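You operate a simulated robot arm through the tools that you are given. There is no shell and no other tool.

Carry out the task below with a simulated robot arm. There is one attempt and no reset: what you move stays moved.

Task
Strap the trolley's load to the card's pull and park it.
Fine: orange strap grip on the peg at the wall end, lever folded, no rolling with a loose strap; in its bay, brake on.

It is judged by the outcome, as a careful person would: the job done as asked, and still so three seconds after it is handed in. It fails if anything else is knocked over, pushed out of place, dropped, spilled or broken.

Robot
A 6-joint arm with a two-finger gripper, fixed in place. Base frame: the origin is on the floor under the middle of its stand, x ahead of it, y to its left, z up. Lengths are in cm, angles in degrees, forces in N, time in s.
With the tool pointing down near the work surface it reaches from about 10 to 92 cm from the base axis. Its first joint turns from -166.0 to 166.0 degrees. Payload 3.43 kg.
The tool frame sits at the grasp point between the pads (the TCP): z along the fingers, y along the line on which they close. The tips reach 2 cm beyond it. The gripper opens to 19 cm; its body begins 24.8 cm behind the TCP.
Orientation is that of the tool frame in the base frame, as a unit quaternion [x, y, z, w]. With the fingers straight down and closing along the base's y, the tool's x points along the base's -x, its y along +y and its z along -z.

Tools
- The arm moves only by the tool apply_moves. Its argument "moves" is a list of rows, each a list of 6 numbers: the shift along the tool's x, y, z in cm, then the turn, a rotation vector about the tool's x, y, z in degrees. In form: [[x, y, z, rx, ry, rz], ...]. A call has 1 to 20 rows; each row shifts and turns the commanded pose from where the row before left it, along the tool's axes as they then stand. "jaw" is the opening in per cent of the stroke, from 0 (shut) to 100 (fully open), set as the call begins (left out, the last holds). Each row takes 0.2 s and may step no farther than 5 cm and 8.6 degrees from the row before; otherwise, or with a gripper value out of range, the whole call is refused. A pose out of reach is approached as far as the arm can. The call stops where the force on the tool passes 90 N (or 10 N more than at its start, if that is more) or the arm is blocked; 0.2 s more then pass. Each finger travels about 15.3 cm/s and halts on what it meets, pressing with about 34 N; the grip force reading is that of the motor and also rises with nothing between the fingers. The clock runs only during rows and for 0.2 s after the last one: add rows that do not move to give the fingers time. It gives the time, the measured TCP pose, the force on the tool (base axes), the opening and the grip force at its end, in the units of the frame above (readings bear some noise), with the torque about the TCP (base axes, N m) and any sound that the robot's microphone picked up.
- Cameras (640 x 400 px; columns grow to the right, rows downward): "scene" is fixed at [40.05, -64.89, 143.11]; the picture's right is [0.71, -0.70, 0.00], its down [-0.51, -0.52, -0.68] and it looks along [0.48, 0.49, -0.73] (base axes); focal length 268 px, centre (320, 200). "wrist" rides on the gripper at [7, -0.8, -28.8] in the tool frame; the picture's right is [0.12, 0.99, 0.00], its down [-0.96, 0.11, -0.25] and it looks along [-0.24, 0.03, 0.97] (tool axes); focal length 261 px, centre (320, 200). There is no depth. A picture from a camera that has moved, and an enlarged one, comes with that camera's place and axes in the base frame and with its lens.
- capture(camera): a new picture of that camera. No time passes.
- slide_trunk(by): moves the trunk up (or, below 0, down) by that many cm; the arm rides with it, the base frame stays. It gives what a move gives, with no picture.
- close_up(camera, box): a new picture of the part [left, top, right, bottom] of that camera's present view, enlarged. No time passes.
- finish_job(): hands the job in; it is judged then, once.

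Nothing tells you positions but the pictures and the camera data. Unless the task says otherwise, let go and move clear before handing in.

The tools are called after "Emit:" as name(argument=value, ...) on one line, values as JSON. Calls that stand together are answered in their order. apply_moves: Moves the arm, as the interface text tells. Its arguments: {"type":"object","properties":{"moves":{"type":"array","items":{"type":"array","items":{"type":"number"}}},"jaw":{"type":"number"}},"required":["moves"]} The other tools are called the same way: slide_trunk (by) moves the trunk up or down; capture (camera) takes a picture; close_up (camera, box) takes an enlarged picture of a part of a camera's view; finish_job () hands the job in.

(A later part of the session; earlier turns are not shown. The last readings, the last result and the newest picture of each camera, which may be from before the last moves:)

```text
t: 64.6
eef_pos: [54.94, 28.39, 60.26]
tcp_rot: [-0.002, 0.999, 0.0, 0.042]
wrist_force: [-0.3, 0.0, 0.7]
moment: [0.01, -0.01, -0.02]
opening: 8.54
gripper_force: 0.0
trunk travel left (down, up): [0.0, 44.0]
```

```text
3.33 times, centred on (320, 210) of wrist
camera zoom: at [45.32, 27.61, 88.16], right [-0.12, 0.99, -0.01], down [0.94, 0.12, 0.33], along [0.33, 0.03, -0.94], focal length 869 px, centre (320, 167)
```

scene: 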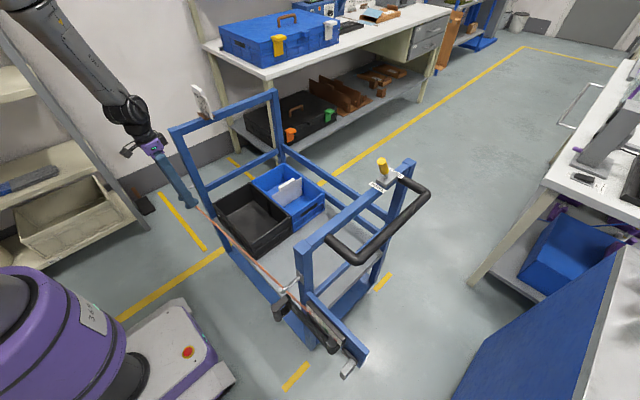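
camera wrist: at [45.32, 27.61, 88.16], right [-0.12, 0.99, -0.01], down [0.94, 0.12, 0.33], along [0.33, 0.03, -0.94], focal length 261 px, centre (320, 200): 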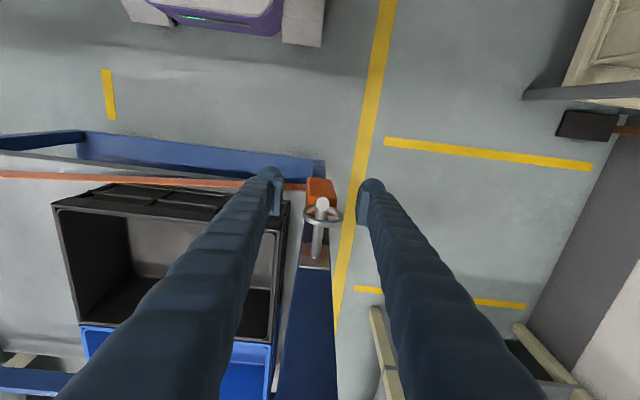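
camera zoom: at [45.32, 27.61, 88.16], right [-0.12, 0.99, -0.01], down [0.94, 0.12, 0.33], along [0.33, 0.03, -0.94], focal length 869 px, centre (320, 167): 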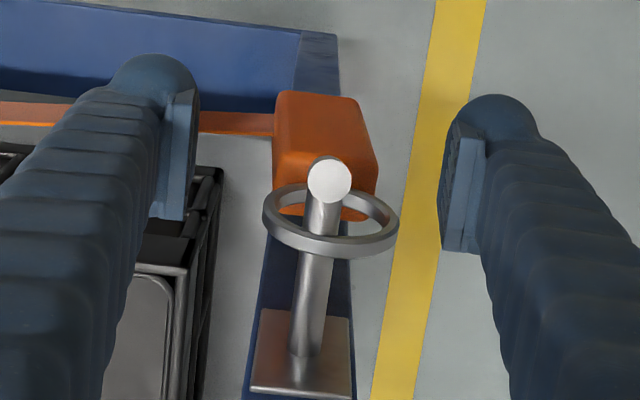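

The grip hangs on the wall-end peg behind the lip with the strap running to the reel. Retreat toward the robot, then up.

Emit:
apply_moves(moves=[[2, 0, -0.17, 0, 0, 0], [2.5, 0, -0.2, 0, 0, 0], [3, 0, -0.26, 0, 0, 0], [3, 0, -0.26, 0, 0, 0], [0, 0, -3, 0, 0, 0], [0, 0, -4, 0, 0, 0], [0, 0, -4, 0, 0, 0]])

Emit:
capture(camera="scene")

Emit:
close_up(camera="scene", box=[140, 165, 220, 235])

Emit:
close_up(camera="scene", box=[265, 265, 365, 385])

```text
t: 66.2
eef_pos: [43.3, 28.31, 71.29]
tcp_rot: [-0.003, 0.999, 0.0, 0.042]
wrist_force: [0.1, 0.3, -0.3]
moment: [-0.08, 0.04, -0.03]
opening: 8.54
gripper_force: 0.1
trunk travel left (down, up): [0.0, 44.0]
```

```text
taken
```

scene: 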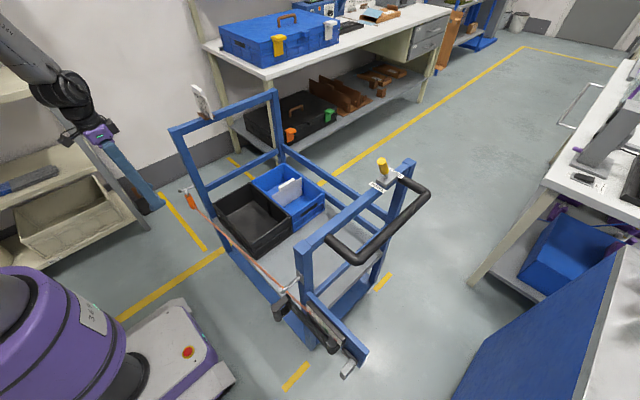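

```text
5.71 times, centred on (180, 200) of scene
camera zoom: at [40.05, -64.89, 143.11], right [0.71, -0.7, 0.0], down [-0.51, -0.52, -0.68], along [0.48, 0.49, -0.73], focal length 1532 px, centre (1120, 200)
```

zoom: 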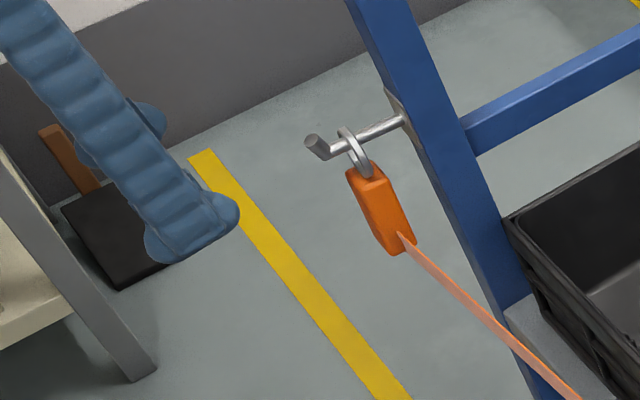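

```text
3.33 times, centred on (315, 325) of scene
camera zoom: at [40.05, -64.89, 143.11], right [0.71, -0.7, 0.0], down [-0.51, -0.52, -0.68], along [0.48, 0.49, -0.73], focal length 894 px, centre (337, -217)
```

zoom: 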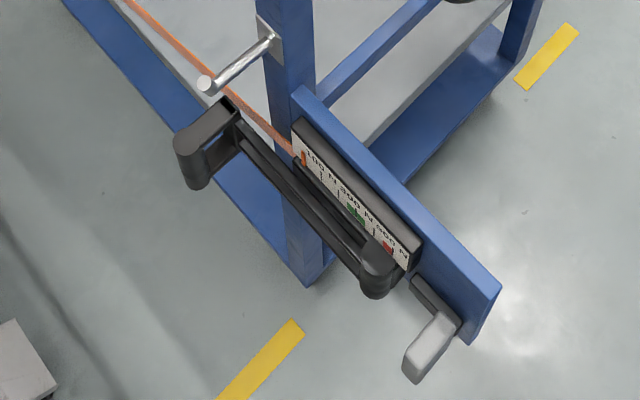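

The strap grip is properly hooked at the wall end. Next I go back along the front to inspect and operate the tensioning lever.

Emit:
apply_moves(moves=[[0, 0, -3, 0, 2.4, 0], [0, 0, -2, 0, 2.4, 0], [0, -4, 0, 0, 0, 0], [0, -4, 0, 0, 0, 0], [0, -4, 0, 0, 0, 0], [0, -4, 0, 0, 0, 0], [0, -4, 0, 0, 0, 0], [0, -4, 0, 0, 0, 0]])

Emit:
apply_moves(moves=[[0, -4, 0, 0, 0, 0], [0, -4, 0, 0, 0, 0], [0, -4, 0, 0, 0, 0], [0, -4, 0, 0, 0, 0], [0, -4, 0, 0, 0, 0], [0, -4, 0, 0, 0, 0], [0, -4, 0, 0, 0, 0], [0, -4, 0, 0, 0, 0], [0, -4, 0, 0, 0, 0], [0, -4, 0, 0, 0, 0]])

```text
t: 68.0
eef_pos: [43.05, 4.39, 76.17]
tcp_rot: [-0.002, 1.0, -0.001, 0.0]
wrist_force: [-0.6, 0.6, 0.4]
moment: [-0.14, -0.01, 0.03]
opening: 8.56
gripper_force: 0.0
trunk travel left (down, up): [0.0, 44.0]
```

```text
t: 70.2
eef_pos: [43.08, -35.55, 76.24]
tcp_rot: [-0.003, 1.0, 0.001, 0.001]
wrist_force: [0.4, 0.6, -0.9]
moment: [-0.09, -0.01, 0.05]
opening: 8.54
gripper_force: 0.0
trunk travel left (down, up): [0.0, 44.0]
```

Emit:
apply_moves(moves=[[1, -2, -2, 0, 0, 0], [1, -2, -2, 0, 0, 0], [0, -2, 0, 0, -4, 0], [0, 0, 0, 0, -4, 0], [0, 0, 0, 0, -4, 0], [0, 0, 0, 0, -4, 0], [0, 0, 0, 0, -4, 0], [0, 0, 0, 0, -4, 0], [0, 0, 0, 0, -4, 0], [0, 0, 0, 0, -4, 0], [0, 0, 0, 0, -4, 0]], jaw=100)

Emit:
capture(camera="wrist")

Emit:
close_up(camera="wrist", box=[210, 130, 390, 250])

```text
t: 72.6
eef_pos: [41.22, -41.74, 80.23]
tcp_rot: [-0.001, 0.951, 0.0, 0.311]
wrist_force: [0.6, -0.5, -0.2]
moment: [-0.05, 0.01, -0.05]
opening: 19.02
gripper_force: 0.0
trunk travel left (down, up): [0.0, 44.0]
```

```text
taken
camera wrist: at [18.61, -42.55, 99.14], right [-0.1, 0.99, -0.07], down [0.63, 0.12, 0.77], along [0.77, 0.03, -0.64], focal length 261 px, centre (320, 200)
```

wrist: 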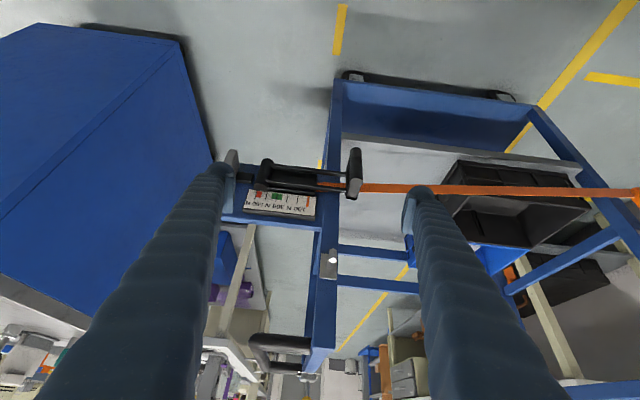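

```text
3.33 times, centred on (300, 190) of wrist
camera zoom: at [18.61, -42.55, 99.14], right [-0.1, 0.99, -0.07], down [0.63, 0.12, 0.77], along [0.77, 0.03, -0.64], focal length 869 px, centre (387, 233)
```

zoom: 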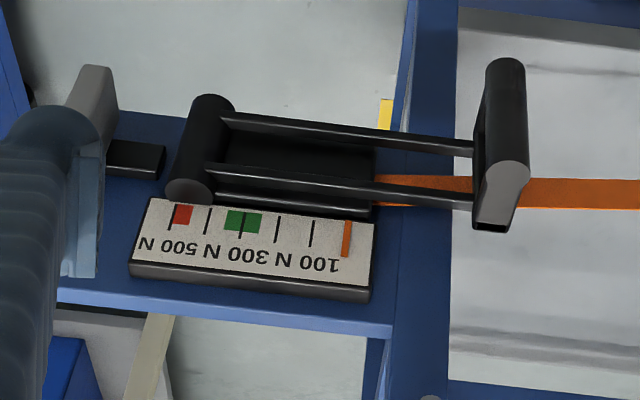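

The lever is a frame pivoting at its -y end with a vertical handle cylinder at ≈ [52, -35, 62]; the strap runs cleanly through. I'll set a moderate pitch and approach to grip the handle.

Emit:
apply_moves(moves=[[0, 0, 0, 0, 3.5, 0], [0, 0, 0, 0, 3.5, 0], [0, 0, 0, 0, 3.5, 0], [0, 0, 0, 0, 3.7, 0], [-0.9, 2.27, 2.73, 0, 0, 0], [-0.9, 2.27, 2.73, 0, 0, 0], [-0.9, 2.27, 2.73, 0, 0, 0], [0, 0, 0, 0, 0, 0]], jaw=42)

Emit:
capture(camera="wrist")

Emit:
close_up(camera="wrist", box=[240, 140, 400, 260])

Emit:
close_up(camera="scene", box=[230, 240, 370, 360])

```text
t: 74.4
eef_pos: [46.91, -34.78, 73.44]
tcp_rot: [-0.002, 0.982, 0.001, 0.189]
wrist_force: [0.1, 1.0, -0.8]
moment: [-0.01, 0.02, 0.0]
opening: 7.99
gripper_force: 0.1
trunk travel left (down, up): [0.0, 44.0]
```

```text
taken
camera wrist: at [29.63, -35.65, 97.43], right [-0.11, 0.99, -0.04], down [0.8, 0.12, 0.59], along [0.59, 0.03, -0.81], focal length 261 px, centre (320, 200)
```

wrist: 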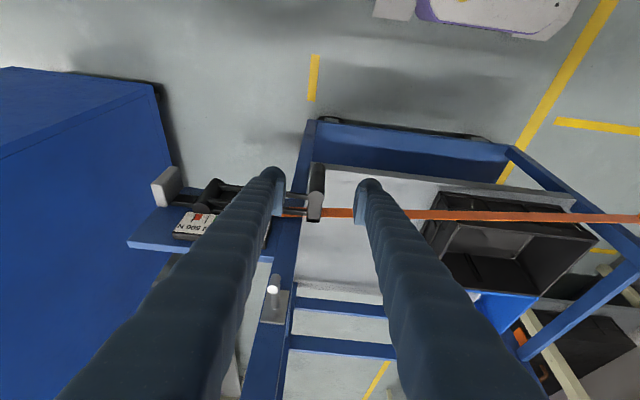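

```text
3.33 times, centred on (320, 200) of wrist
camera zoom: at [29.63, -35.65, 97.43], right [-0.11, 0.99, -0.04], down [0.8, 0.12, 0.59], along [0.59, 0.03, -0.81], focal length 869 px, centre (320, 200)
```

zoom: 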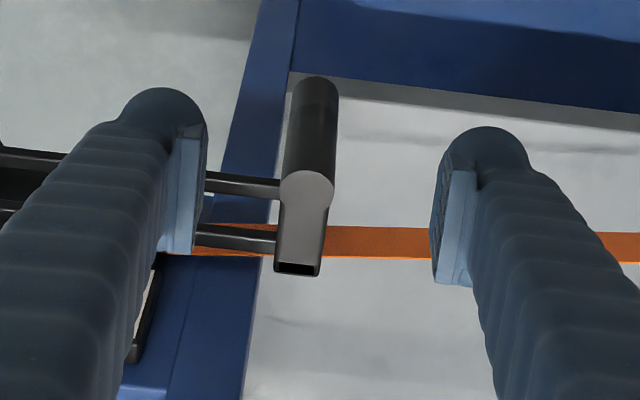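

```text
3.33 times, centred on (300, 300) of scene
camera zoom: at [40.05, -64.89, 143.11], right [0.71, -0.7, 0.0], down [-0.51, -0.52, -0.68], along [0.48, 0.49, -0.73], focal length 894 px, centre (387, -133)
```

zoom: 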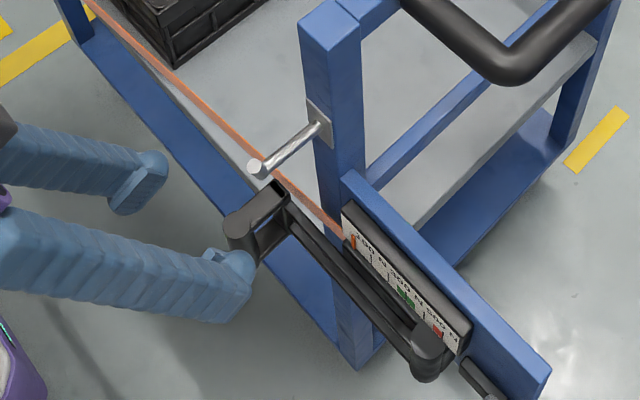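

Handle centre is at y ≈ -35.1. Advance straight along the tool axis so the fingers straddle the handle, then close.

Emit:
apply_moves(moves=[[0, -0.15, 3, 0, 0, 0], [0, -0.15, 3, 0, 0, 0], [0, 0, 3, 0, 0, 0], [0, 0, 2.7, 0, 0, 0], [0, 0, 0, 0, 0, 0]])

Emit:
close_up(camera="wrist", box=[240, 140, 400, 260])

Emit:
close_up(camera="scene", box=[230, 240, 370, 360])

```text
t: 75.6
eef_pos: [51.29, -35.09, 62.69]
tcp_rot: [-0.002, 0.982, 0.001, 0.19]
wrist_force: [0.0, -0.2, -0.2]
moment: [0.01, 0.05, 0.01]
opening: 7.99
gripper_force: 0.0
trunk travel left (down, up): [0.0, 44.0]
```

```text
3.33 times, centred on (320, 200) of wrist
camera zoom: at [33.96, -36.0, 86.64], right [-0.11, 0.99, -0.04], down [0.8, 0.12, 0.59], along [0.59, 0.03, -0.81], focal length 869 px, centre (320, 200)
```

zoom: 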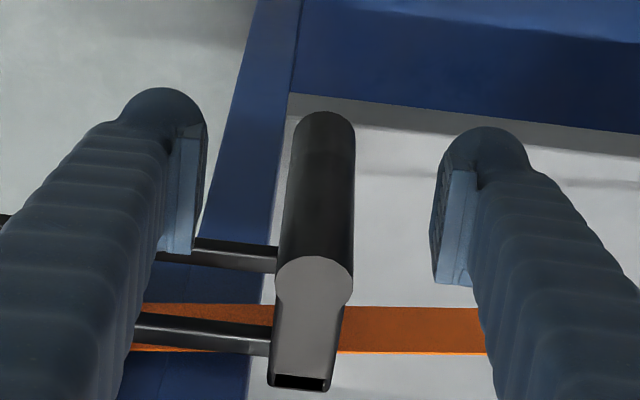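

```text
3.33 times, centred on (300, 300) of scene
camera zoom: at [40.05, -64.89, 143.11], right [0.71, -0.7, 0.0], down [-0.51, -0.52, -0.68], along [0.48, 0.49, -0.73], focal length 894 px, centre (387, -133)
```

zoom: 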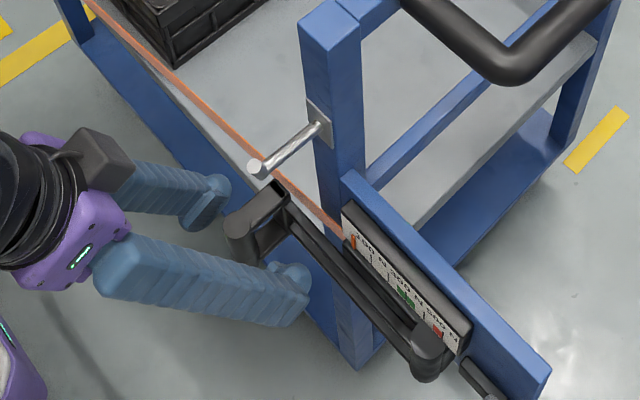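

Emit:
apply_moves(moves=[[0, 0, 0, 0, 0, 0], [0, 0, 0, 0, 0, 0], [0, 0, 0, 0, 0, 0], [0, 0, 0, 0, 0, 0]], jaw=0)

Emit:
close_up(camera="wrist", box=[240, 140, 400, 260])

```text
t: 76.6
eef_pos: [51.26, -35.1, 62.7]
tcp_rot: [-0.002, 0.982, 0.001, 0.189]
wrist_force: [0.1, 0.1, -0.9]
moment: [-0.03, -0.01, 0.0]
opening: 2.28
gripper_force: 44.4
trunk travel left (down, up): [0.0, 44.0]
```

```text
3.33 times, centred on (320, 200) of wrist
camera zoom: at [33.93, -35.97, 86.67], right [-0.12, 0.99, -0.04], down [0.8, 0.12, 0.59], along [0.59, 0.03, -0.81], focal length 869 px, centre (320, 200)
```

zoom: 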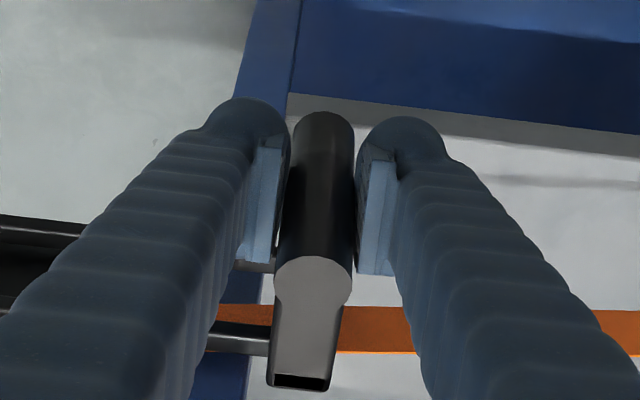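

Handle gripped (2.28 cm). I'll swing it outward about its pivot [56.8, -52] a little and see how it and the gauge respond.

Emit:
apply_moves(moves=[[1.083, -0.411, -0.433, -1.486, 0, -3.714], [1.083, -0.411, -0.433, -1.486, 0, -3.714], [1.083, -0.411, -0.433, -1.486, 0, -3.714]])

Emit:
close_up(camera="wrist", box=[240, 140, 400, 260])

Emit:
close_up(camera="scene", box=[230, 240, 370, 360])

```text
t: 77.4
eef_pos: [47.68, -36.45, 62.76]
tcp_rot: [-0.105, 0.976, 0.021, 0.189]
wrist_force: [-5.7, 6.8, 11.1]
moment: [0.32, -0.66, -0.26]
opening: 2.25
gripper_force: 44.8
trunk travel left (down, up): [0.0, 44.0]
```

```text
3.33 times, centred on (320, 200) of wrist
camera zoom: at [31.05, -40.99, 86.64], right [-0.32, 0.95, -0.04], down [0.76, 0.28, 0.59], along [0.57, 0.16, -0.81], focal length 869 px, centre (320, 200)
```

zoom: 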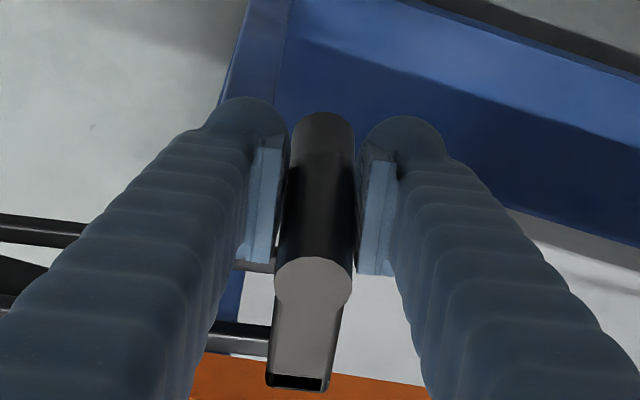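

```text
3.33 times, centred on (300, 300) of scene
camera zoom: at [40.05, -64.89, 143.11], right [0.71, -0.7, 0.0], down [-0.51, -0.52, -0.68], along [0.48, 0.49, -0.73], focal length 894 px, centre (387, -133)
```

zoom: 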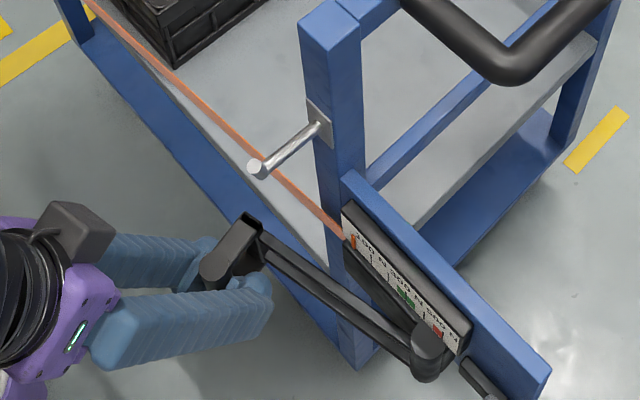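

The lever follows easily with small force and the gauge still at 0. Continue outward.

Emit:
apply_moves(moves=[[1.083, -0.411, -0.433, -1.486, 0, -3.714], [1.083, -0.411, -0.433, -1.486, 0, -3.714], [1.083, -0.411, -0.433, -1.486, 0, -3.714], [1.083, -0.411, -0.433, -1.486, 0, -3.714], [1.083, -0.411, -0.433, -1.486, 0, -3.714], [1.083, -0.411, -0.433, -1.486, 0, -3.714]])

Emit:
close_up(camera="scene", box=[230, 240, 370, 360])

```text
t: 78.8
eef_pos: [42.12, -41.28, 62.63]
tcp_rot: [-0.306, 0.933, 0.06, 0.181]
wrist_force: [-32.0, 24.6, 19.3]
moment: [0.85, -0.5, 0.12]
opening: 2.25
gripper_force: 44.7
trunk travel left (down, up): [0.0, 44.0]
```

```text
3.33 times, centred on (300, 300) of scene
camera zoom: at [40.05, -64.89, 143.11], right [0.71, -0.7, 0.0], down [-0.51, -0.52, -0.68], along [0.48, 0.49, -0.73], focal length 894 px, centre (387, -133)
```

zoom: 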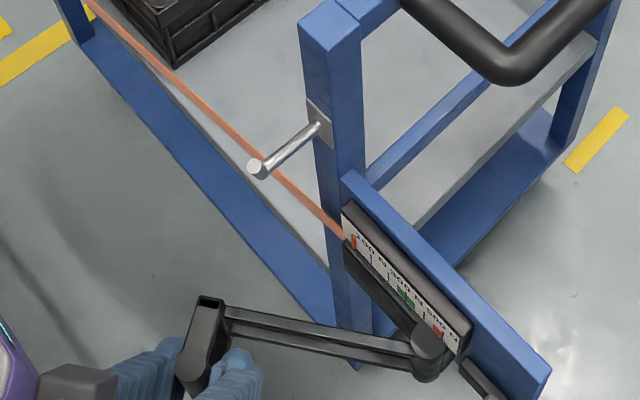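

The lever swings freely (only radial misfit force). I'll correct the radius slightly and continue swinging outward.

Emit:
apply_moves(moves=[[1.2, -0.15, -0.48, -1.486, 0, -3.714], [1.127, -0.434, -0.451, -1.486, 0, -3.714], [1.127, -0.434, -0.451, -1.486, 0, -3.714], [1.127, -0.434, -0.451, -1.486, 0, -3.714], [1.127, -0.434, -0.451, -1.486, 0, -3.714]])

Emit:
close_up(camera="scene", box=[230, 260, 370, 380])

```text
t: 80.0
eef_pos: [39.17, -47.04, 62.66]
tcp_rot: [-0.463, 0.865, 0.091, 0.168]
wrist_force: [-34.9, 12.5, -5.3]
moment: [0.31, 0.06, 0.04]
opening: 2.23
gripper_force: 44.5
trunk travel left (down, up): [0.0, 44.0]
```

```text
3.33 times, centred on (300, 320) of scene
camera zoom: at [40.05, -64.89, 143.11], right [0.71, -0.7, 0.0], down [-0.51, -0.52, -0.68], along [0.48, 0.49, -0.73], focal length 894 px, centre (387, -200)
```

zoom: 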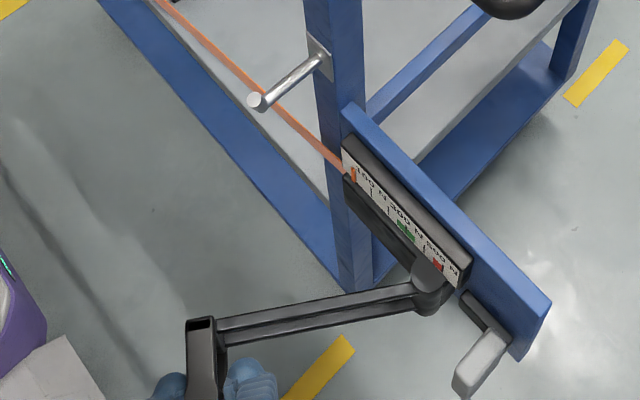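

Swing angle ≈ 57° with the gauge still at zero. From the fitted pivot [56.1, -52.1], R = 17.6, I'll now swing back inward and watch the gauge.

Emit:
apply_moves(moves=[[-1.03, 0.56, 0.41, 1.486, 0, 3.714], [-1.104, 0.32, 0.4416, 1.486, 0, 3.714], [-1.104, 0.32, 0.4416, 1.486, 0, 3.714], [-1.104, 0.32, 0.4416, 1.486, 0, 3.714], [-1.104, 0.32, 0.4416, 1.486, 0, 3.714]])

Emit:
close_up(camera="scene", box=[270, 260, 370, 340])

```text
t: 81.2
eef_pos: [41.85, -41.64, 62.77]
tcp_rot: [-0.305, 0.933, 0.059, 0.18]
wrist_force: [-3.0, 4.6, -9.1]
moment: [-0.51, 0.7, 0.23]
opening: 2.26
gripper_force: 44.9
trunk travel left (down, up): [0.0, 44.0]
```

```text
5.00 times, centred on (320, 300) of scene
camera zoom: at [40.05, -64.89, 143.11], right [0.71, -0.7, 0.0], down [-0.51, -0.52, -0.68], along [0.48, 0.49, -0.73], focal length 1341 px, centre (320, -300)
```

zoom: 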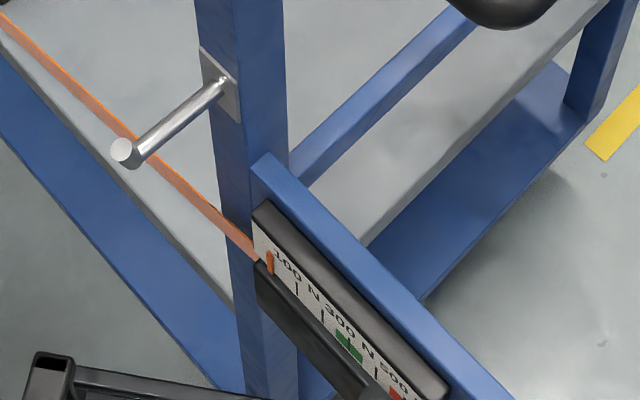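

No tension yet and no clicks; the ratchet likely needs a fuller stroke. Swing out farther.

Emit:
apply_moves(moves=[[1.08, -0.403, -0.432, -1.486, 0, -3.714], [1.08, -0.403, -0.432, -1.486, 0, -3.714], [1.08, -0.403, -0.432, -1.486, 0, -3.714], [1.08, -0.403, -0.432, -1.486, 0, -3.714], [1.08, -0.403, -0.432, -1.486, 0, -3.714], [1.08, -0.403, -0.432, -1.486, 0, -3.714], [1.08, -0.403, -0.432, -1.486, 0, -3.714]])

Emit:
apply_moves(moves=[[1.08, -0.403, -0.432, -1.486, 0, -3.714], [1.08, -0.403, -0.432, -1.486, 0, -3.714], [1.08, -0.403, -0.432, -1.486, 0, -3.714], [1.08, -0.403, -0.432, -1.486, 0, -3.714], [1.08, -0.403, -0.432, -1.486, 0, -3.714]])

Emit:
capture(camera="scene")

Emit:
close_up(camera="scene", box=[270, 270, 390, 390])

```text
t: 82.8
eef_pos: [38.46, -49.48, 62.76]
tcp_rot: [-0.522, 0.831, 0.101, 0.161]
wrist_force: [10.9, -2.1, 10.9]
moment: [0.29, -0.26, -0.17]
opening: 2.25
gripper_force: 44.8
trunk travel left (down, up): [0.0, 44.0]
```

```text
t: 84.0
eef_pos: [38.61, -55.52, 62.59]
tcp_rot: [-0.659, 0.728, 0.127, 0.142]
wrist_force: [-0.4, 0.7, 0.3]
moment: [-0.08, 0.02, 0.01]
opening: 0.01
gripper_force: 34.1
trunk travel left (down, up): [0.0, 44.0]
```

```text
taken
```

scene: 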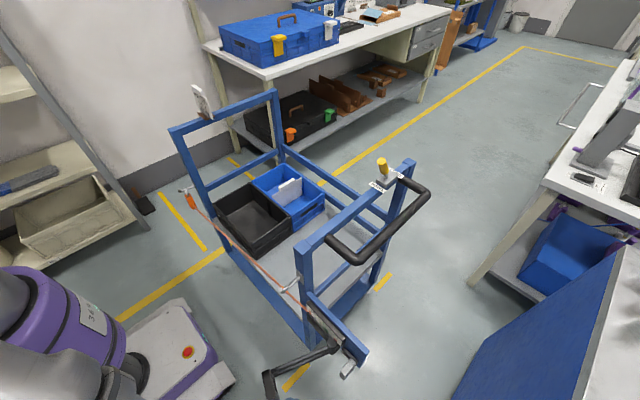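

```text
3.33 times, centred on (330, 330) of scene
camera zoom: at [40.05, -64.89, 143.11], right [0.71, -0.7, 0.0], down [-0.51, -0.52, -0.68], along [0.48, 0.49, -0.73], focal length 894 px, centre (287, -233)
```

zoom: 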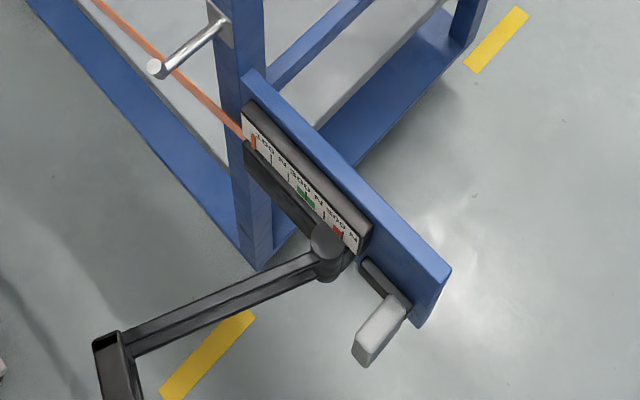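

The lever reached its outer stop (~67°) and the handle slipped out of the pads (no harm). I'll open the jaws and look to regrip.

Emit:
apply_moves(moves=[[0, 0, 0, 2.14, 0, 5.35], [0, 0, 0, 2.14, 0, 5.35], [0, 0, 0, 2.14, 0, 5.35], [0, 0, 0, 0, 0, 0]], jaw=42)

Emit:
capture(camera="wrist")

Emit:
close_up(camera="wrist", box=[230, 130, 410, 290])

```text
t: 85.0
eef_pos: [38.55, -55.49, 62.58]
tcp_rot: [-0.542, 0.819, 0.106, 0.158]
wrist_force: [-0.5, 0.2, -0.3]
moment: [0.01, -0.02, 0.02]
opening: 7.99
gripper_force: 0.1
trunk travel left (down, up): [0.0, 44.0]
```

```text
taken
camera wrist: at [32.53, -71.64, 86.49], right [-0.96, 0.29, -0.04], down [0.21, 0.78, 0.59], along [0.2, 0.55, -0.81], focal length 261 px, centre (320, 200)
```

wrist: 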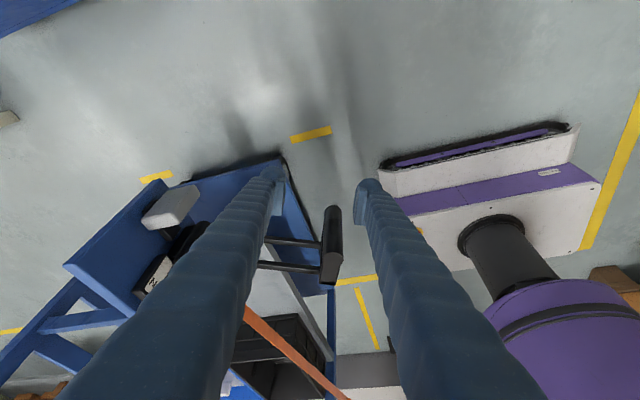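

```text
2.50 times, centred on (320, 210) of wrist
camera zoom: at [32.53, -71.64, 86.49], right [-0.96, 0.29, -0.04], down [0.21, 0.78, 0.59], along [0.2, 0.55, -0.81], focal length 652 px, centre (320, 175)
```

zoom: 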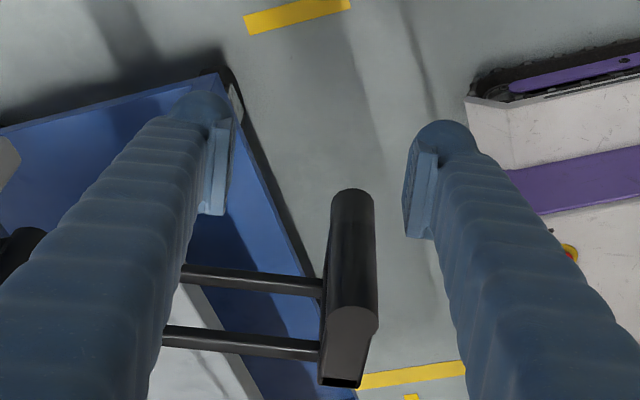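

The handle is at [38.7, -49.8], as predicted. Move in to straddle and regrip it.

Emit:
apply_moves(moves=[[-1.65, 0.71, 0.62, 0, 0, 0], [-1.65, 0.71, 0.62, 0, 0, 0], [-1.64, 0.71, 0.62, 0, 0, 0], [0, 0, 0, 0, 0, 0]])

Emit:
close_up(camera="wrist", box=[230, 130, 410, 290])

```text
t: 86.0
eef_pos: [38.7, -49.89, 62.75]
tcp_rot: [-0.542, 0.819, 0.105, 0.158]
wrist_force: [0.7, 0.2, 1.0]
moment: [-0.04, -0.01, 0.02]
opening: 7.98
gripper_force: 0.0
trunk travel left (down, up): [0.0, 44.0]
```

```text
2.50 times, centred on (320, 210) of wrist
camera zoom: at [32.7, -65.97, 86.53], right [-0.96, 0.29, -0.04], down [0.21, 0.78, 0.59], along [0.2, 0.55, -0.81], focal length 652 px, centre (320, 175)
```

zoom: 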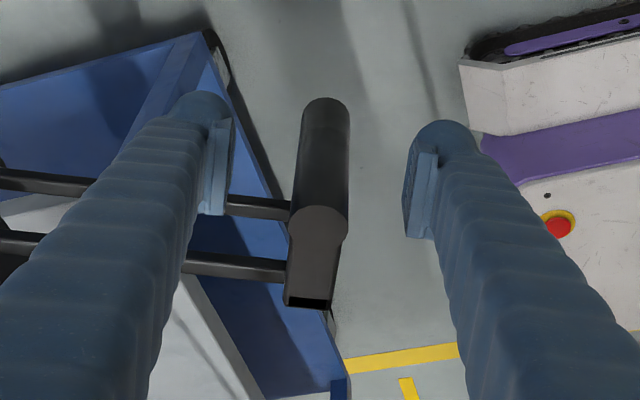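

Emit:
apply_moves(moves=[[0, 0, 0, 0, 0, 0], [0, 0, 0, 0, 0, 0], [0, 0, 0, 0, 0, 0]], jaw=0)

Emit:
apply_moves(moves=[[-1.101, 0.293, 0.4405, 1.486, 0, 3.714], [-1.101, 0.293, 0.4405, 1.486, 0, 3.714], [-1.101, 0.293, 0.4405, 1.486, 0, 3.714], [-1.101, 0.293, 0.4405, 1.486, 0, 3.714], [-1.101, 0.293, 0.4405, 1.486, 0, 3.714]])

Emit:
close_up(camera="scene", box=[270, 270, 390, 390])

```text
t: 86.8
eef_pos: [38.66, -49.85, 62.64]
tcp_rot: [-0.541, 0.819, 0.106, 0.16]
wrist_force: [-11.5, 1.5, -1.0]
moment: [0.05, 0.1, -0.03]
opening: 2.26
gripper_force: 44.8
trunk travel left (down, up): [0.0, 44.0]
```

```text
t: 88.0
eef_pos: [40.5, -43.97, 62.6]
tcp_rot: [-0.39, 0.901, 0.077, 0.174]
wrist_force: [-1.4, 3.2, -22.1]
moment: [-0.29, 0.29, 0.19]
opening: 2.27
gripper_force: 44.6
trunk travel left (down, up): [0.0, 44.0]
```

```text
3.33 times, centred on (330, 330) of scene
camera zoom: at [40.05, -64.89, 143.11], right [0.71, -0.7, 0.0], down [-0.51, -0.52, -0.68], along [0.48, 0.49, -0.73], focal length 894 px, centre (287, -233)
```

zoom: 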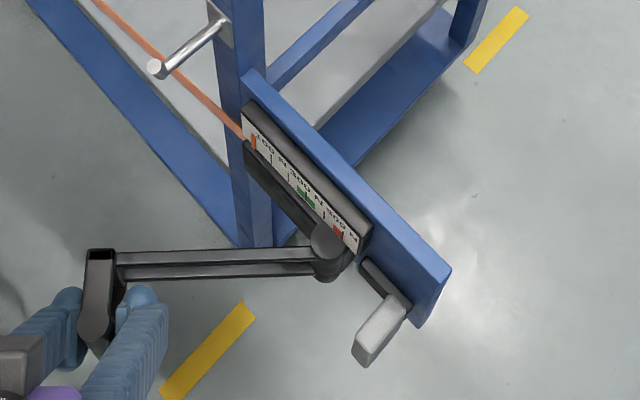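

Emit:
apply_moves(moves=[[-1.101, 0.293, 0.4405, 1.486, 0, 3.714], [-1.101, 0.293, 0.4405, 1.486, 0, 3.714], [-1.101, 0.293, 0.4405, 1.486, 0, 3.714], [-1.101, 0.293, 0.4405, 1.486, 0, 3.714], [-1.101, 0.293, 0.4405, 1.486, 0, 3.714], [-1.101, 0.293, 0.4405, 1.486, 0, 3.714], [-1.101, 0.293, 0.4405, 1.486, 0, 3.714]])

Emit:
close_up(camera="scene", box=[270, 250, 370, 340])

```text
t: 89.6
eef_pos: [46.12, -37.8, 62.69]
tcp_rot: [-0.161, 0.969, 0.032, 0.187]
wrist_force: [4.9, -3.8, -21.3]
moment: [-0.12, 0.24, 0.28]
opening: 2.24
gripper_force: 45.0
trunk travel left (down, up): [0.0, 44.0]
```

```text
4.44 times, centred on (320, 295) of scene
camera zoom: at [40.05, -64.89, 143.11], right [0.71, -0.7, 0.0], down [-0.51, -0.52, -0.68], along [0.48, 0.49, -0.73], focal length 1192 px, centre (320, -222)
```

zoom: 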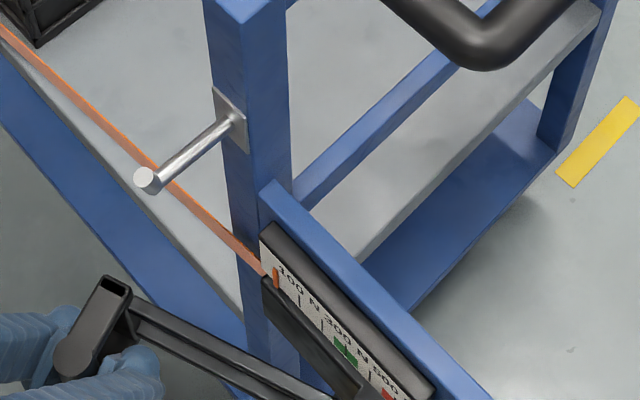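

Emit:
apply_moves(moves=[[-1.101, 0.293, 0.4405, 1.486, 0, 3.714], [-1.101, 0.293, 0.4405, 1.486, 0, 3.714], [-1.101, 0.293, 0.4405, 1.486, 0, 3.714], [-1.101, 0.293, 0.4405, 1.486, 0, 3.714]])

Emit:
close_up(camera="scene", box=[270, 250, 370, 340])

```text
t: 90.6
eef_pos: [50.37, -35.44, 62.79]
tcp_rot: [-0.024, 0.981, 0.005, 0.19]
wrist_force: [5.3, -7.9, -14.9]
moment: [-0.11, 0.36, 0.36]
opening: 2.27
gripper_force: 45.2
trunk travel left (down, up): [0.0, 44.0]
```

```text
4.44 times, centred on (320, 295) of scene
camera zoom: at [40.05, -64.89, 143.11], right [0.71, -0.7, 0.0], down [-0.51, -0.52, -0.68], along [0.48, 0.49, -0.73], focal length 1192 px, centre (320, -222)
```

zoom: 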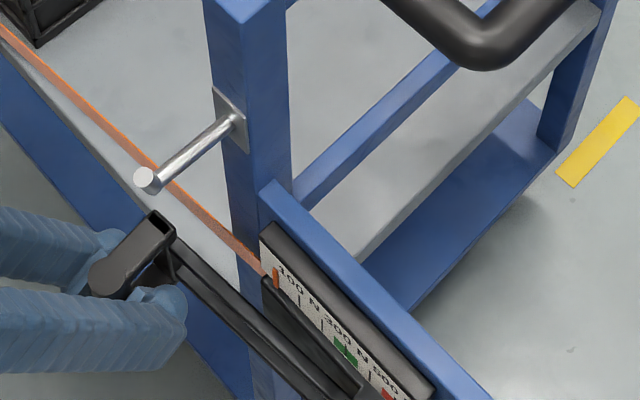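

Almost folded with the gauge still near zero. Push the last few degrees to fully fold and re-check.

Emit:
apply_moves(moves=[[-0.55, 0.146, 0.22, 0.74, 0, 1.86], [-0.4, 0.1, 0.16, 0.37, 0, 0.93], [0, 0, 0, 0, 0, 0]])

Emit:
close_up(camera="scene", box=[290, 280, 360, 340])

```text
t: 91.4
eef_pos: [51.36, -35.26, 62.7]
tcp_rot: [0.001, 0.982, 0.0, 0.189]
wrist_force: [1.9, -6.1, 0.1]
moment: [-0.06, 0.28, -0.02]
opening: 2.25
gripper_force: 45.3
trunk travel left (down, up): [0.0, 44.0]
```

```text
6.67 times, centred on (325, 310) of scene
camera zoom: at [40.05, -64.89, 143.11], right [0.71, -0.7, 0.0], down [-0.51, -0.52, -0.68], along [0.48, 0.49, -0.73], focal length 1788 px, centre (287, -533)
```

zoom: 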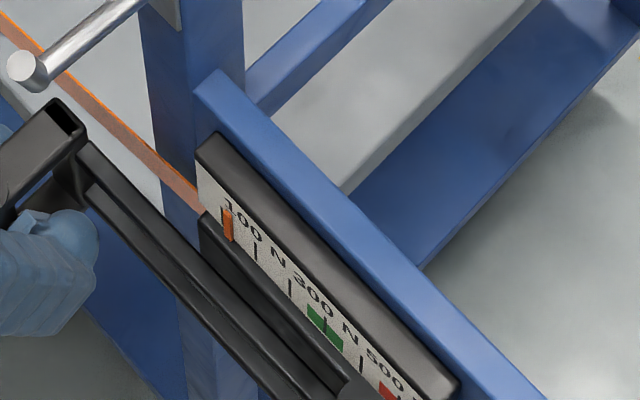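

Emit:
close_up(camera="scene", box=[305, 300, 345, 335])

Emit:
close_up(camera="scene", box=[165, 175, 215, 235])

```text
11.43 times, centred on (325, 318) of scene
camera zoom: at [40.05, -64.89, 143.11], right [0.71, -0.7, 0.0], down [-0.51, -0.52, -0.68], along [0.48, 0.49, -0.73], focal length 3064 px, centre (263, -1143)
```

zoom: 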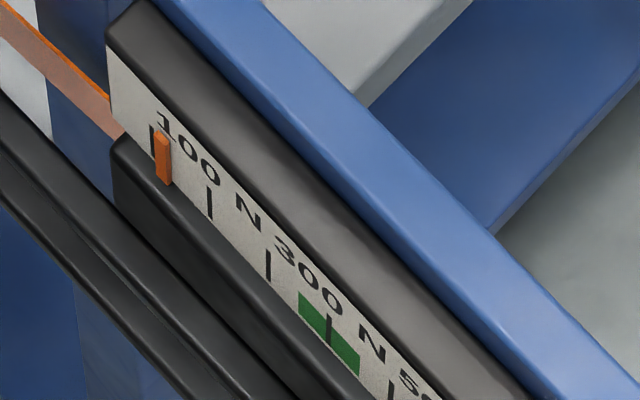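

```text
6.67 times, centred on (190, 205) of scene
camera zoom: at [40.05, -64.89, 143.11], right [0.71, -0.7, 0.0], down [-0.51, -0.52, -0.68], along [0.48, 0.49, -0.73], focal length 1788 px, centre (1187, 167)
```

zoom: 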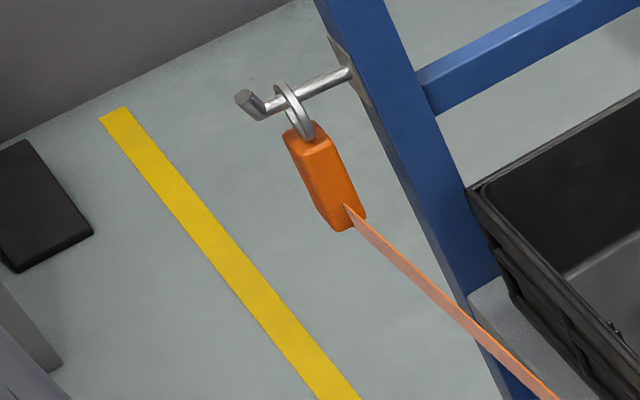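

The gauge now reads about 17–20 N: slack is gone and the inward stroke winds the strap. I'll do a short test stroke (16° out and back) to learn the gain per degree.

Emit:
apply_moves(moves=[[1.078, -0.37, -0.431, -1.486, 0, -3.714], [1.078, -0.37, -0.431, -1.486, 0, -3.714], [1.078, -0.37, -0.431, -1.486, 0, -3.714], [1.078, -0.37, -0.431, -1.486, 0, -3.714], [0, 0, 0, 0, 0, 0]])

Emit:
close_up(camera="scene", box=[305, 300, 345, 335])

Emit:
apply_moves(moves=[[-1.099, 0.288, 0.44, 1.486, 0, 3.714], [-1.099, 0.288, 0.44, 1.486, 0, 3.714], [-1.099, 0.288, 0.44, 1.486, 0, 3.714], [-1.099, 0.288, 0.44, 1.486, 0, 3.714], [0, 0, 0, 0, 0, 0]])

Emit:
close_up(camera="scene", box=[305, 300, 345, 335])

```text
t: 92.6
eef_pos: [47.09, -37.11, 62.78]
tcp_rot: [-0.137, 0.972, 0.027, 0.188]
wrist_force: [4.0, -8.2, 3.3]
moment: [-0.02, -0.19, 0.06]
opening: 2.26
gripper_force: 45.7
trunk travel left (down, up): [0.0, 44.0]
```

```text
11.43 times, centred on (325, 318) of scene
camera zoom: at [40.05, -64.89, 143.11], right [0.71, -0.7, 0.0], down [-0.51, -0.52, -0.68], along [0.48, 0.49, -0.73], focal length 3064 px, centre (263, -1143)
```

zoom: 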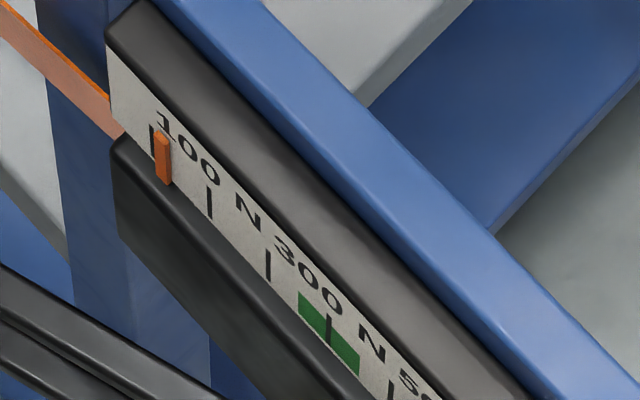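

```text
t: 93.8
eef_pos: [51.43, -35.2, 62.69]
tcp_rot: [0.001, 0.982, 0.001, 0.19]
wrist_force: [5.1, -10.4, 4.8]
moment: [-0.15, -0.16, 0.15]
opening: 2.27
gripper_force: 45.4
trunk travel left (down, up): [0.0, 44.0]
```

```text
11.43 times, centred on (325, 318) of scene
camera zoom: at [40.05, -64.89, 143.11], right [0.71, -0.7, 0.0], down [-0.51, -0.52, -0.68], along [0.48, 0.49, -0.73], focal length 3064 px, centre (263, -1143)
```

zoom: 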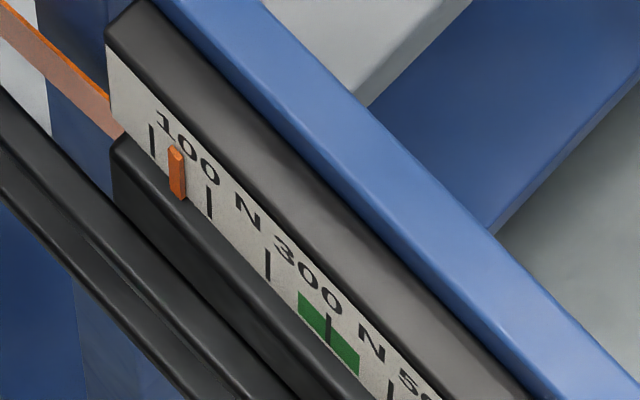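

Gain ≈ 1.4 N per degree (22 N for 16°); now ≈ 39 N. I'll do full 60° strokes and track the gauge.

Emit:
apply_moves(moves=[[1.078, -0.37, -0.431, -1.486, 0, -3.714], [1.078, -0.37, -0.431, -1.486, 0, -3.714], [1.078, -0.37, -0.431, -1.486, 0, -3.714], [1.078, -0.37, -0.431, -1.486, 0, -3.714], [1.078, -0.37, -0.431, -1.486, 0, -3.714], [1.078, -0.37, -0.431, -1.486, 0, -3.714], [1.078, -0.37, -0.431, -1.486, 0, -3.714], [1.078, -0.37, -0.431, -1.486, 0, -3.714], [1.078, -0.37, -0.431, -1.486, 0, -3.714], [1.078, -0.37, -0.431, -1.486, 0, -3.714], [1.078, -0.37, -0.431, -1.486, 0, -3.714], [1.078, -0.37, -0.431, -1.486, 0, -3.714], [1.078, -0.37, -0.431, -1.486, 0, -3.714], [1.078, -0.37, -0.431, -1.486, 0, -3.714], [1.078, -0.37, -0.431, -1.486, 0, -3.714]])

Emit:
close_up(camera="scene", box=[270, 270, 390, 390])

```text
t: 97.0
eef_pos: [38.96, -47.59, 62.71]
tcp_rot: [-0.49, 0.85, 0.096, 0.164]
wrist_force: [-18.2, 5.5, 2.2]
moment: [0.66, -0.16, -0.07]
opening: 2.28
gripper_force: 44.8
trunk travel left (down, up): [0.0, 44.0]
```

```text
3.33 times, centred on (330, 330) of scene
camera zoom: at [40.05, -64.89, 143.11], right [0.71, -0.7, 0.0], down [-0.51, -0.52, -0.68], along [0.48, 0.49, -0.73], focal length 894 px, centre (287, -233)
```

zoom: 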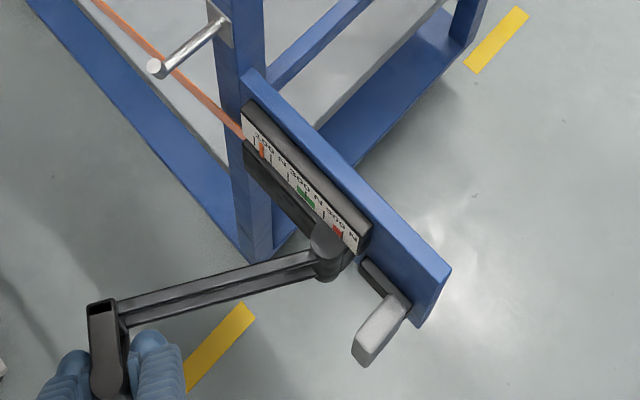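

Emit:
apply_moves(moves=[[-1.099, 0.288, 0.44, 1.486, 0, 3.714], [-1.099, 0.288, 0.44, 1.486, 0, 3.714], [-1.099, 0.288, 0.44, 1.486, 0, 3.714], [-1.099, 0.288, 0.44, 1.486, 0, 3.714], [-1.099, 0.288, 0.44, 1.486, 0, 3.714], [-1.099, 0.288, 0.44, 1.486, 0, 3.714], [-1.099, 0.288, 0.44, 1.486, 0, 3.714], [-1.099, 0.288, 0.44, 1.486, 0, 3.714], [-1.099, 0.288, 0.44, 1.486, 0, 3.714], [-1.099, 0.288, 0.44, 1.486, 0, 3.714], [-1.099, 0.288, 0.44, 1.486, 0, 3.714], [-1.099, 0.288, 0.44, 1.486, 0, 3.714], [-1.099, 0.288, 0.44, 1.486, 0, 3.714], [-1.099, 0.288, 0.44, 1.486, 0, 3.714], [-1.099, 0.288, 0.44, 1.486, 0, 3.714], [0, 0, 0, 0, 0, 0]])

Emit:
close_up(camera="scene", box=[305, 300, 345, 335])

```text
t: 100.4
eef_pos: [51.49, -35.19, 62.74]
tcp_rot: [0.001, 0.982, 0.0, 0.19]
wrist_force: [-1.6, 9.5, -4.4]
moment: [0.06, -0.13, 0.13]
opening: 2.27
gripper_force: 45.1
trunk travel left (down, up): [0.0, 44.0]
```

```text
11.43 times, centred on (325, 318) of scene
camera zoom: at [40.05, -64.89, 143.11], right [0.71, -0.7, 0.0], down [-0.51, -0.52, -0.68], along [0.48, 0.49, -0.73], focal length 3064 px, centre (263, -1143)
```

zoom: 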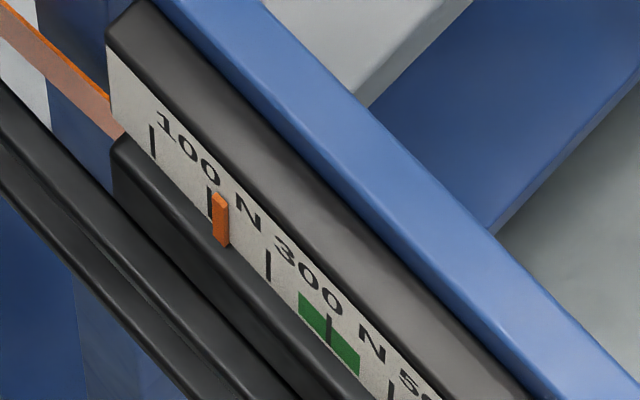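

Now ≈ 117 N: +77 N per 60° stroke. Continue with another full stroke.

Emit:
apply_moves(moves=[[1.078, -0.37, -0.431, -1.486, 0, -3.714], [1.078, -0.37, -0.431, -1.486, 0, -3.714], [1.078, -0.37, -0.431, -1.486, 0, -3.714], [1.078, -0.37, -0.431, -1.486, 0, -3.714], [1.078, -0.37, -0.431, -1.486, 0, -3.714], [1.078, -0.37, -0.431, -1.486, 0, -3.714], [1.078, -0.37, -0.431, -1.486, 0, -3.714], [1.078, -0.37, -0.431, -1.486, 0, -3.714], [1.078, -0.37, -0.431, -1.486, 0, -3.714], [1.078, -0.37, -0.431, -1.486, 0, -3.714], [1.078, -0.37, -0.431, -1.486, 0, -3.714], [1.078, -0.37, -0.431, -1.486, 0, -3.714], [1.078, -0.37, -0.431, -1.486, 0, -3.714], [1.078, -0.37, -0.431, -1.486, 0, -3.714], [1.078, -0.37, -0.431, -1.486, 0, -3.714]])

Emit:
apply_moves(moves=[[-1.099, 0.288, 0.44, 1.486, 0, 3.714], [-1.099, 0.288, 0.44, 1.486, 0, 3.714], [-1.099, 0.288, 0.44, 1.486, 0, 3.714], [-1.099, 0.288, 0.44, 1.486, 0, 3.714], [-1.099, 0.288, 0.44, 1.486, 0, 3.714], [-1.099, 0.288, 0.44, 1.486, 0, 3.714], [-1.099, 0.288, 0.44, 1.486, 0, 3.714], [-1.099, 0.288, 0.44, 1.486, 0, 3.714]])

Emit:
close_up(camera="scene", box=[270, 270, 390, 390])

```text
t: 103.6
eef_pos: [39.05, -47.66, 62.69]
tcp_rot: [-0.491, 0.85, 0.096, 0.165]
wrist_force: [-13.5, 4.1, 17.0]
moment: [0.59, -0.14, -0.13]
opening: 2.24
gripper_force: 45.0
trunk travel left (down, up): [0.0, 44.0]
```

```text
t: 105.4
eef_pos: [44.11, -39.4, 62.72]
tcp_rot: [-0.236, 0.953, 0.046, 0.183]
wrist_force: [-2.9, -3.9, -4.5]
moment: [-0.32, 0.5, 0.21]
opening: 2.26
gripper_force: 44.6
trunk travel left (down, up): [0.0, 44.0]
```

```text
3.33 times, centred on (330, 330) of scene
camera zoom: at [40.05, -64.89, 143.11], right [0.71, -0.7, 0.0], down [-0.51, -0.52, -0.68], along [0.48, 0.49, -0.73], focal length 894 px, centre (287, -233)
```

zoom: 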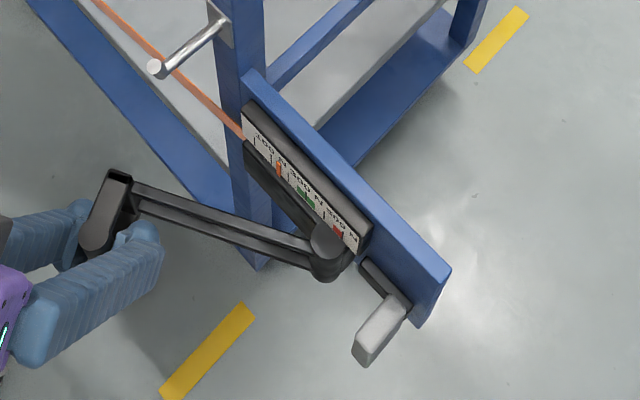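

Emit:
apply_moves(moves=[[-1.099, 0.288, 0.44, 1.486, 0, 3.714], [-1.099, 0.288, 0.44, 1.486, 0, 3.714], [-1.099, 0.288, 0.44, 1.486, 0, 3.714], [-1.099, 0.288, 0.44, 1.486, 0, 3.714], [-1.099, 0.288, 0.44, 1.486, 0, 3.714], [-1.099, 0.288, 0.44, 1.486, 0, 3.714], [-1.099, 0.288, 0.44, 1.486, 0, 3.714], [0, 0, 0, 0, 0, 0]])

Emit:
close_up(camera="scene", box=[305, 300, 345, 335])

Emit:
close_up(camera="wrist", box=[240, 140, 400, 260])

```text
t: 107.2
eef_pos: [51.45, -35.27, 62.7]
tcp_rot: [0.0, 0.982, 0.001, 0.19]
wrist_force: [3.2, -5.3, -1.4]
moment: [-0.09, -0.49, 0.16]
opening: 2.26
gripper_force: 45.2
trunk travel left (down, up): [0.0, 44.0]
```

```text
11.43 times, centred on (325, 318) of scene
camera zoom: at [40.05, -64.89, 143.11], right [0.71, -0.7, 0.0], down [-0.51, -0.52, -0.68], along [0.48, 0.49, -0.73], focal length 3064 px, centre (263, -1143)
```

zoom: 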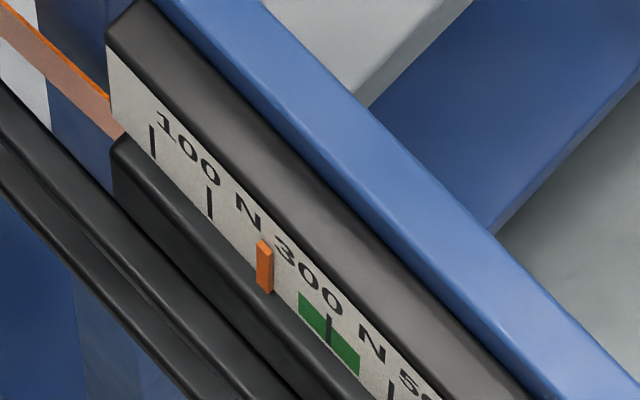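

```text
3.33 times, centred on (320, 200) of wrist
camera zoom: at [34.18, -35.94, 86.61], right [-0.11, 0.99, -0.04], down [0.8, 0.11, 0.59], along [0.59, 0.03, -0.81], focal length 869 px, centre (320, 200)
```

zoom: 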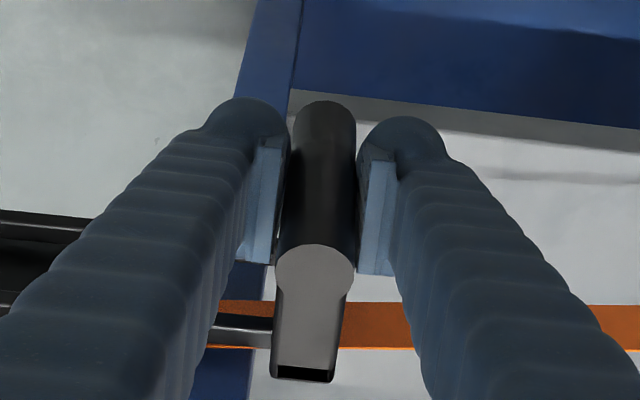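

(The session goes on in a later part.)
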